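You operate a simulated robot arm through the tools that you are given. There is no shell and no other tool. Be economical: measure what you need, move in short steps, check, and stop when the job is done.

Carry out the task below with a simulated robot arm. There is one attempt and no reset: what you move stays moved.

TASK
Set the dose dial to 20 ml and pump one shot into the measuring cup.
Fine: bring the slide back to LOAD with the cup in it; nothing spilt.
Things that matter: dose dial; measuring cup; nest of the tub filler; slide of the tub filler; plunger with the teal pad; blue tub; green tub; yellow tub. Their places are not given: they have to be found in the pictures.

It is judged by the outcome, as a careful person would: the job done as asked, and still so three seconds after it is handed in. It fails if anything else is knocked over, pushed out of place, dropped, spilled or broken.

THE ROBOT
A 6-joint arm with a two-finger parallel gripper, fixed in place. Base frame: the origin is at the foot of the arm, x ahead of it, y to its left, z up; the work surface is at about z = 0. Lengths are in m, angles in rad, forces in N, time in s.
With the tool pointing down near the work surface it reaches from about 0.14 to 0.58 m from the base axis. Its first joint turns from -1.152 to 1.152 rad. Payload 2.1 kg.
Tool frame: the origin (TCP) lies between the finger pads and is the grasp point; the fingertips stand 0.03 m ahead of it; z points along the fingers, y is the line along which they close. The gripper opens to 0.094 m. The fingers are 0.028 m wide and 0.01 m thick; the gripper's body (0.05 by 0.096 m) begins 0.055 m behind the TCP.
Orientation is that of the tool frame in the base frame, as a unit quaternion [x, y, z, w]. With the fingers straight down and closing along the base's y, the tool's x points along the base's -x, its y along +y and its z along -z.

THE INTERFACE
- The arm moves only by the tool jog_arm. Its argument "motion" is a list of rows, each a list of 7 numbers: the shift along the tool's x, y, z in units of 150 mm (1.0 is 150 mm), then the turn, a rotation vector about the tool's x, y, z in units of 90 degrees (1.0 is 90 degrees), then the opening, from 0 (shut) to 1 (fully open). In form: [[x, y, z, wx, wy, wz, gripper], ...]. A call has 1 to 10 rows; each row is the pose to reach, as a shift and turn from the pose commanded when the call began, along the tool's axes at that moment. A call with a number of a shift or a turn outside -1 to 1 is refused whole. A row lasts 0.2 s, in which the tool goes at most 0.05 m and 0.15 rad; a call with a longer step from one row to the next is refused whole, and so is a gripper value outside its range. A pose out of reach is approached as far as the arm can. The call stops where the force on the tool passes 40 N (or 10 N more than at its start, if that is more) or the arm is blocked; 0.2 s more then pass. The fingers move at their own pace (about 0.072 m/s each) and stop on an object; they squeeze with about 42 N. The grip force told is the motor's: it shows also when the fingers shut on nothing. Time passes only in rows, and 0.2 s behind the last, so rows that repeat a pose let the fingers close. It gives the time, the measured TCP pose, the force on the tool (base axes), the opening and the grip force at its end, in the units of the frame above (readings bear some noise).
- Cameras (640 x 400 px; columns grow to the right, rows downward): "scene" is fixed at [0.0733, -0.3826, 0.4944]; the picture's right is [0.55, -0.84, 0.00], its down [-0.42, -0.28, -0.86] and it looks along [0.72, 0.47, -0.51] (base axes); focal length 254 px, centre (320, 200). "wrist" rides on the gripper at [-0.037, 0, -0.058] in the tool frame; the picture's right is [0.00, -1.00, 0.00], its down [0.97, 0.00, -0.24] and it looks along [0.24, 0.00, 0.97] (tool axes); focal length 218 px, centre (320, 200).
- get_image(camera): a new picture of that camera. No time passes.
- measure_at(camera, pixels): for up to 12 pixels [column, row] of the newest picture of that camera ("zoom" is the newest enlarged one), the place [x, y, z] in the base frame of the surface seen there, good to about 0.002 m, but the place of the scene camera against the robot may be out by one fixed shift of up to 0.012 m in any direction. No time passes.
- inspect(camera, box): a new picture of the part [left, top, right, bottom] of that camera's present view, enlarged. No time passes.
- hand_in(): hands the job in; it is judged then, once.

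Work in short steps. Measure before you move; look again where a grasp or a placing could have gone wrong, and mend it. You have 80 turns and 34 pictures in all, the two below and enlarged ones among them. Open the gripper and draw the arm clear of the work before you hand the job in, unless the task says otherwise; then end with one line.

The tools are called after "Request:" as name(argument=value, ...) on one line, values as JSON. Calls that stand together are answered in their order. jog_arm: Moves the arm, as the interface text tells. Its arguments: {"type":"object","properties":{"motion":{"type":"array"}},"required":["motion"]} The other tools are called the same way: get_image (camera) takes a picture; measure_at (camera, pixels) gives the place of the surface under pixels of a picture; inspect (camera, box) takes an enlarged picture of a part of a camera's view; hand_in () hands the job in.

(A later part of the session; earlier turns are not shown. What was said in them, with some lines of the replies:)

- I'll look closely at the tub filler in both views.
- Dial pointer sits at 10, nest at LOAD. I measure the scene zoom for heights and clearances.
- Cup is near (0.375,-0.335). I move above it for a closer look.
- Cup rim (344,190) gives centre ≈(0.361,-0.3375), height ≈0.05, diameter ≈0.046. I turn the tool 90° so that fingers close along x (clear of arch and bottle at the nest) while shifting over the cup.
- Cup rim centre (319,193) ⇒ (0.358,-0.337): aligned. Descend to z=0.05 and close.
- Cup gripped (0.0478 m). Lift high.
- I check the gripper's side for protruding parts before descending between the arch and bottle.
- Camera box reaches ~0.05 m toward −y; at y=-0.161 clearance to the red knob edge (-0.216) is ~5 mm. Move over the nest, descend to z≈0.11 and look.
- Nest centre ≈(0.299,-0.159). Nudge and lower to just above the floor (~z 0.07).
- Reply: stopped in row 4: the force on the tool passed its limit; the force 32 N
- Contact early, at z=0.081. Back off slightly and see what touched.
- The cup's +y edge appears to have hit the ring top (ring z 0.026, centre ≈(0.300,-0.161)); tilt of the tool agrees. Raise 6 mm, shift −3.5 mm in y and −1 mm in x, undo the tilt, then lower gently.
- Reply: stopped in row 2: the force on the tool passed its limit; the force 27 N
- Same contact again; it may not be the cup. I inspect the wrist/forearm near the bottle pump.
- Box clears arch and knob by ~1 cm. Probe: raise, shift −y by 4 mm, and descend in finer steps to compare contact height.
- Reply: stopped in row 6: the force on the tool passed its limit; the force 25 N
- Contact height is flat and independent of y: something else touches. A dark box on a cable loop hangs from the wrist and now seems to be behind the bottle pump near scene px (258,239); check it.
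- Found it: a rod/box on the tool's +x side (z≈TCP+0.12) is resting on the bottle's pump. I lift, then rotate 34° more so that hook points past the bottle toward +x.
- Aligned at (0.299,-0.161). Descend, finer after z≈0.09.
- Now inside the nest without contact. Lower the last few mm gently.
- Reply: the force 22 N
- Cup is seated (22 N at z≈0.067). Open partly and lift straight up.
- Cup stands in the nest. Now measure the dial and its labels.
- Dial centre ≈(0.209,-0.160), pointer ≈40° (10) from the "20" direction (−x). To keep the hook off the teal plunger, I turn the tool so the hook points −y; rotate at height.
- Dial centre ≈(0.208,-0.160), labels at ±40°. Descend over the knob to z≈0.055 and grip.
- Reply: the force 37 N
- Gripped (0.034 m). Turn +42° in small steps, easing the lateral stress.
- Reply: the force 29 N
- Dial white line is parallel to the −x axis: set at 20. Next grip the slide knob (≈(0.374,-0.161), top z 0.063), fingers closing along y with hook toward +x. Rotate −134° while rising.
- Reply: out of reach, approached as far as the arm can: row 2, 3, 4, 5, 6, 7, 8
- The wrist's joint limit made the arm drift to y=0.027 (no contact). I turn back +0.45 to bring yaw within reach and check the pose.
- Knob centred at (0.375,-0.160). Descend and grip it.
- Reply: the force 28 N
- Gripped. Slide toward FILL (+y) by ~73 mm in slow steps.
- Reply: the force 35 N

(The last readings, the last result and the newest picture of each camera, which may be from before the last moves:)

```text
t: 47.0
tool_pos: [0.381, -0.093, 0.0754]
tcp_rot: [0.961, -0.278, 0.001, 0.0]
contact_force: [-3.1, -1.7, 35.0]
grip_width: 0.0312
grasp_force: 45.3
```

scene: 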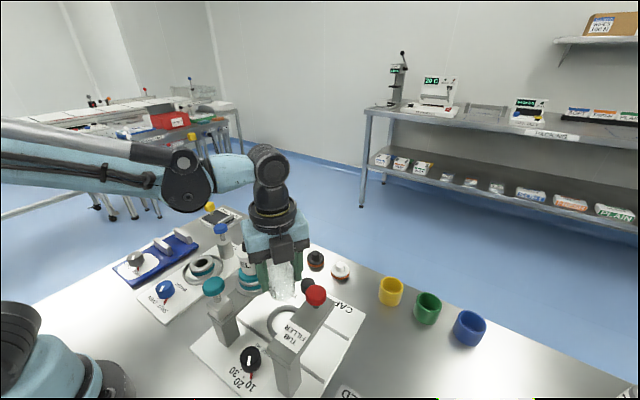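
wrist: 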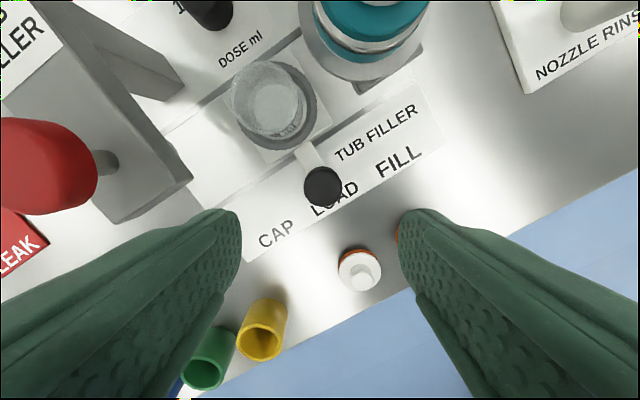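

Request:
jog_arm(motion=[[-0.006, -0.009, -0.005, 0, 0, 0, 0.2], [-0.012, -0.019, -0.005, 0, 0, 0, 0.2], [-0.012, -0.019, -0.005, 0, 0, 0, 0.2]])

Request:
inspect(camera="scene", box=[200, 220, 360, 340])

Request:
measure_at(camera="zoom", pixels=[[200, 180], [230, 240], [260, 240], [280, 240], [250, 200], [270, 270], [130, 190], [120, 150]])

```text
t: 47.8
tool_pos: [0.3807, -0.0908, 0.0734]
tcp_rot: [0.961, -0.277, 0.0, 0.0]
contact_force: [1.7, -0.1, -20.8]
grip_width: 0.0316
grasp_force: 45.5
```

```text
3.33 times, centred on (280, 280) of scene
```

zoom: 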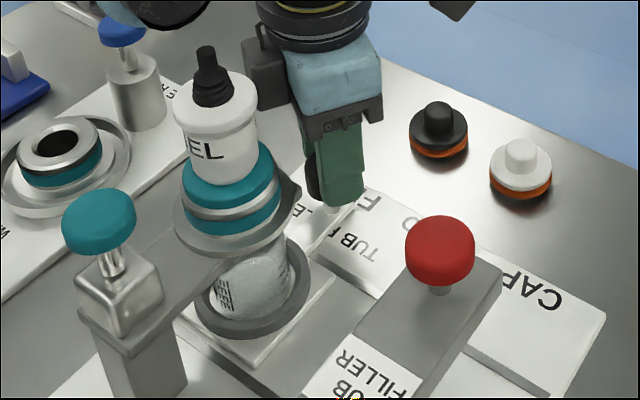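

```text
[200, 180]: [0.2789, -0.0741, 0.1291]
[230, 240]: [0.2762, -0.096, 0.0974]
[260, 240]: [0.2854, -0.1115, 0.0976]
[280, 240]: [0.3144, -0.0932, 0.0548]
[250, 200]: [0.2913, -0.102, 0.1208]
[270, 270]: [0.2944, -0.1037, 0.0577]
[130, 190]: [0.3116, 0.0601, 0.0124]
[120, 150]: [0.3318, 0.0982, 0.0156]
```

Cup stands below the reservoir. Push 3 mm more to feel whether this is the end stop.

Request:
jog_arm(motion=[[-0.005, -0.008, 0, 0, 0, 0, 0.2], [-0.011, -0.017, 0, 0, 0, 0, 0.2], [-0.011, -0.017, 0, 0, 0, 0, 0.2]])

```text
t: 48.6
tool_pos: [0.3791, -0.0872, 0.0738]
tcp_rot: [0.96, -0.278, 0.001, 0.001]
contact_force: [-3.6, -0.6, -30.5]
grip_width: 0.0316
grasp_force: 44.9
```

No stop felt; the station axis (bottle, plunger) is y≈-0.088, so I back off ~3.5 mm, release and lift.

Request:
jog_arm(motion=[[0.006, 0.01, 0, 0, 0, 0, 0.2], [0.0125, 0.02, 0, 0, 0, 0, 0.2], [0.0125, 0.02, 0, 0, 0, 0, 0.2]])

Request:
jog_arm(motion=[[0, 0, 0, 0, 0, 0, 0.4], [0, 0, 0, 0, 0, 0, 0.6], [0, 0, 0, 0, 0, 0, 0.6], [0, 0, -0.1, 0, 0, 0, 0.6], [0, 0, -0.3, 0, 0, 0, 0.6], [0, 0, -0.6, 0, 0, 0, 0.6], [0, 0, -0.9, 0, 0, 0, 0.4]])

```text
t: 49.4
tool_pos: [0.3811, -0.0913, 0.0749]
tcp_rot: [0.96, -0.278, 0.0, 0.001]
contact_force: [-6.1, 1.4, -36.9]
grip_width: 0.0313
grasp_force: 45.0
```

```text
t: 51.0
tool_pos: [0.3803, -0.0893, 0.2127]
tcp_rot: [0.961, -0.278, 0.002, 0.002]
contact_force: [0.2, 0.5, -0.1]
grip_width: 0.0374
grasp_force: 0.1
```

Go up and over to the teal plunger (≈(0.2215,-0.089), top z≈0.164), fingers shut.

Request:
jog_arm(motion=[[0, 0, -0.3, 0, 0, 0, 0], [0, 0, -0.58, 0, 0, 0, 0], [-0.22, 0.14, -0.58, 0, 0, 0, 0], [-0.45, 0.28, -0.58, 0, 0, 0, 0], [-0.67, 0.42, -0.58, 0, 0, 0, 0], [-0.897, 0.566, -0.58, 0, 0, 0, 0], [-0.897, 0.566, -0.58, 0, 0, 0, 0]])

```text
t: 52.6
tool_pos: [0.2204, -0.0905, 0.2958]
tcp_rot: [0.961, -0.278, 0.001, 0.001]
contact_force: [-0.5, -0.9, 0.8]
grip_width: 0.0002
grasp_force: 33.2
```

Request:
jog_arm(motion=[[0, 0, 0.2, 0, 0, 0, 0], [0, 0, 0.4, 0, 0, 0, 0], [0, 0, 0.55, 0, 0, 0, 0], [0, 0, 0.62, 0, 0, 0, 0], [0, 0, 0.62, 0, 0, 0, 0]])

Request:
jog_arm(motion=[[0, 0, 0.02, 0, 0, 0, 0], [0, 0, 0.04, 0, 0, 0, 0], [0, 0, 0.06, 0, 0, 0, 0], [0, 0, 0.08, 0, 0, 0, 0], [0, 0, 0.1, 0, 0, 0, 0], [0, 0, 0.12, 0, 0, 0, 0], [0, 0, 0.14, 0, 0, 0, 0], [0, 0, 0.16, 0, 0, 0, 0], [0, 0, 0.18, 0, 0, 0, 0], [0, 0, 0.2, 0, 0, 0, 0]])

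```text
t: 53.8
tool_pos: [0.2219, -0.0903, 0.2025]
tcp_rot: [0.96, -0.278, 0.002, 0.001]
contact_force: [-0.2, -0.3, -0.4]
grip_width: 0.0
grasp_force: 32.6
```

```text
t: 56.0
tool_pos: [0.2223, -0.0919, 0.1732]
tcp_rot: [0.961, -0.277, 0.002, 0.001]
contact_force: [-0.8, -0.7, 2.8]
grip_width: 0.0
grasp_force: 32.4
```

Pad moving with light spring force (2.8 N). Continue until it bottoms.

Request:
jog_arm(motion=[[0, 0, 0.02, 0, 0, 0, 0], [0, 0, 0.04, 0, 0, 0, 0], [0, 0, 0.06, 0, 0, 0, 0], [0, 0, 0.08, 0, 0, 0, 0], [0, 0, 0.1, 0, 0, 0, 0]])

```text
t: 56.7
tool_pos: [0.2219, -0.0899, 0.1703]
tcp_rot: [0.961, -0.278, -0.001, 0.001]
contact_force: [-1.5, 1.7, 12.9]
grip_width: 0.0003
grasp_force: 32.9
stopped in row 3: the force on the tool passed its limit (the readings are from after the stop); the commanded pose is now the measured one
```

Bottomed out. Hold briefly, then lift off straight.

Request:
jog_arm(motion=[[0, 0, 0, 0, 0, 0, 0], [0, 0, 0, 0, 0, 0, 0], [0, 0, 0, 0, 0, 0, 0], [0, 0, -0.05, 0, 0, 0, 0], [0, 0, -0.12, 0, 0, 0, 0], [0, 0, -0.2, 0, 0, 0, 0], [0, 0, -0.4, 0, 0, 0, 0], [0, 0, -0.6, 0, 0, 0, 0], [0, 0, -0.85, 0, 0, 0, 0]])

Request:
inspect(camera="scene", box=[190, 250, 330, 350])

```text
t: 58.7
tool_pos: [0.2215, -0.0916, 0.2972]
tcp_rot: [0.961, -0.278, 0.0, 0.0]
contact_force: [-0.5, 0.1, -0.3]
grip_width: 0.0001
grasp_force: 33.1
```

```text
4.00 times, centred on (260, 300) of scene
```

zoom: 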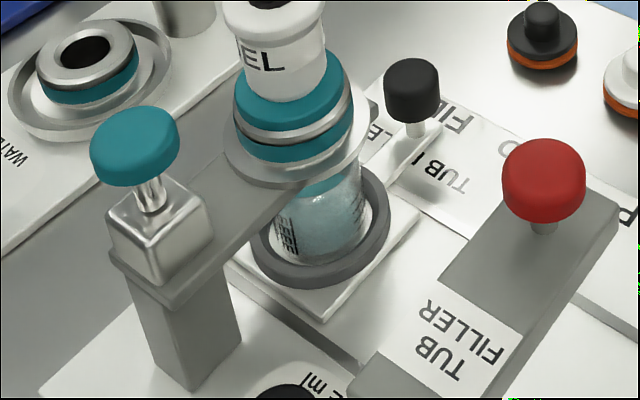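

The cup holds teal-tinted gel, nothing spilt. Return over the slide knob.

Request:
jog_arm(motion=[[0.22, -0.14, 0, 0, 0, 0, 0.3], [0.45, -0.28, 0, 0, 0, 0, 0.7], [0.67, -0.42, 0, 0, 0, 0, 0.7], [0.897, -0.566, 0, 0, 0, 0, 0.7], [0.897, -0.566, 0.3, 0, 0, 0, 0.7], [0.897, -0.566, 0.6, 0, 0, 0, 0.7], [0.897, -0.566, 0.85, 0, 0, 0, 0.7], [0.897, -0.566, 0.85, 0, 0, 0, 0.7]])

```text
t: 60.5
tool_pos: [0.3798, -0.0885, 0.1691]
tcp_rot: [0.961, -0.278, 0.0, 0.0]
contact_force: [0.3, -0.6, 0.3]
grip_width: 0.066
grasp_force: 0.0
```

Request:
jog_arm(motion=[[0.007, 0.011, 0.2, 0, 0, 0, 0.7], [0.007, 0.011, 0.4, 0, 0, 0, 0.7], [0.007, 0.011, 0.55, 0, 0, 0, 0.7], [0.007, 0.011, 0.63, 0, 0, 0, 0.7], [0.007, 0.011, 0.63, 0, 0, 0, 0.5], [0.007, 0.011, 0.63, 0, 0, 0, 0.2], [0.007, 0.011, 0.63, 0, 0, 0, 0.2], [0.007, 0.011, 0.63, 0, 0, 0, 0.2], [0.007, 0.011, 0.63, 0, 0, 0, 0.2]])

```text
t: 62.5
tool_pos: [0.3811, -0.0925, 0.075]
tcp_rot: [0.96, -0.279, 0.0, 0.0]
contact_force: [13.7, -0.8, -18.3]
grip_width: 0.0315
grasp_force: 44.7
```

Slide back toward LOAD by ~71 mm.

Request:
jog_arm(motion=[[0.015, 0.024, 0, 0, 0, 0, 0.2], [0.043, 0.068, 0, 0, 0, 0, 0.2], [0.075, 0.118, 0, 0, 0, 0, 0.2], [0.107, 0.169, 0, 0, 0, 0, 0.2], [0.139, 0.22, 0, 0, 0, 0, 0.2], [0.171, 0.271, 0, 0, 0, 0, 0.2], [0.203, 0.322, 0, 0, 0, 0, 0.2], [0.23, 0.364, 0, 0, 0, 0, 0.2], [0.247, 0.392, 0, 0, 0, 0, 0.2], [0.251, 0.398, 0, 0, 0, 0, 0.2]])

Request:
jog_arm(motion=[[0, 0, 0, 0, 0, 0, 0.2]])

Request:
jog_arm(motion=[[0, 0, 0, 0, 0, 0, 0.2]])

```text
t: 64.7
tool_pos: [0.3819, -0.1643, 0.0745]
tcp_rot: [0.961, -0.278, 0.002, 0.001]
contact_force: [21.9, 3.8, -27.9]
grip_width: 0.0314
grasp_force: 45.4
```

```text
t: 65.1
tool_pos: [0.3816, -0.1642, 0.0743]
tcp_rot: [0.96, -0.28, 0.003, 0.001]
contact_force: [20.4, -0.5, -35.0]
grip_width: 0.0316
grasp_force: 45.3
```

```text
t: 65.5
tool_pos: [0.3817, -0.164, 0.0752]
tcp_rot: [0.96, -0.28, 0.002, 0.0]
contact_force: [19.3, 0.2, -35.0]
grip_width: 0.0315
grasp_force: 45.0
```

At y≈-0.164 (original grip −0.163). Release, lift and check with the last pictures.

Request:
jog_arm(motion=[[0, 0, 0, 0, 0, 0, 0.4], [0, 0, 0, 0, 0, 0, 0.6], [0, 0, 0, 0, 0, 0, 0.7], [0, 0, -0.1, 0, 0, 0, 0.7], [0, 0, -0.3, 0, 0, 0, 0.7], [0, 0, -0.5, 0, 0, 0, 0.7], [0, 0, -0.67, 0, 0, 0, 0.7], [0, 0, -0.67, 0, 0, 0, 0.7]])

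Request:
get_image(camera="wrist")

```text
t: 67.3
tool_pos: [0.382, -0.1639, 0.1753]
tcp_rot: [0.961, -0.278, 0.0, 0.001]
contact_force: [0.2, 0.5, -0.5]
grip_width: 0.0657
grasp_force: 0.1
```

```text
0 pictures are left
```

wrist: 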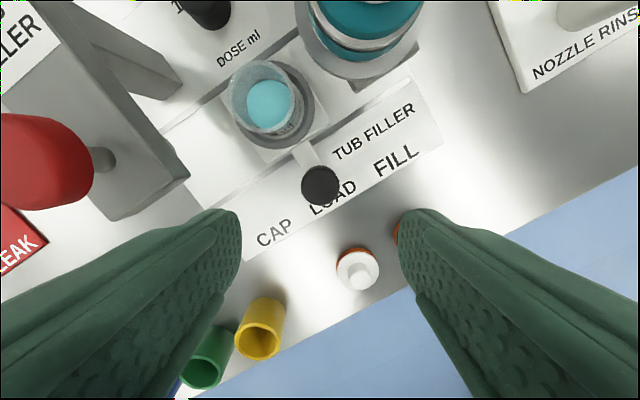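

Relative to the labels, the knob is where it was at the start: slide at LOAD, cup in the nest with gel in it. Draw the arm clear.

Request:
jog_arm(motion=[[0, 0, -0.3, 0, 0, 0, 0.9], [0, 0, -0.6, 0, 0, 0, 1], [0, 0, -0.9, 0, 0, 0, 1], [0, 0, -0.9, 0, 0, 0, 1]])

Request:
hand_in()

```text
t: 68.3
tool_pos: [0.3815, -0.1632, 0.3126]
tcp_rot: [0.961, -0.278, 0.0, 0.001]
contact_force: [0.7, 0.1, 0.5]
grip_width: 0.094
grasp_force: 0.2
```

```text
The job is handed in.
```

I set the dose dial to 20 ml, pumped one shot into the measuring cup, and brought the slide back to LOAD with the cup in it. The pictures show no spill. While lowering the cup, a part of the wrist pressed on the GEL bottle's pump three times (about 25–32 N each); nothing looked moved or spilt afterwards.
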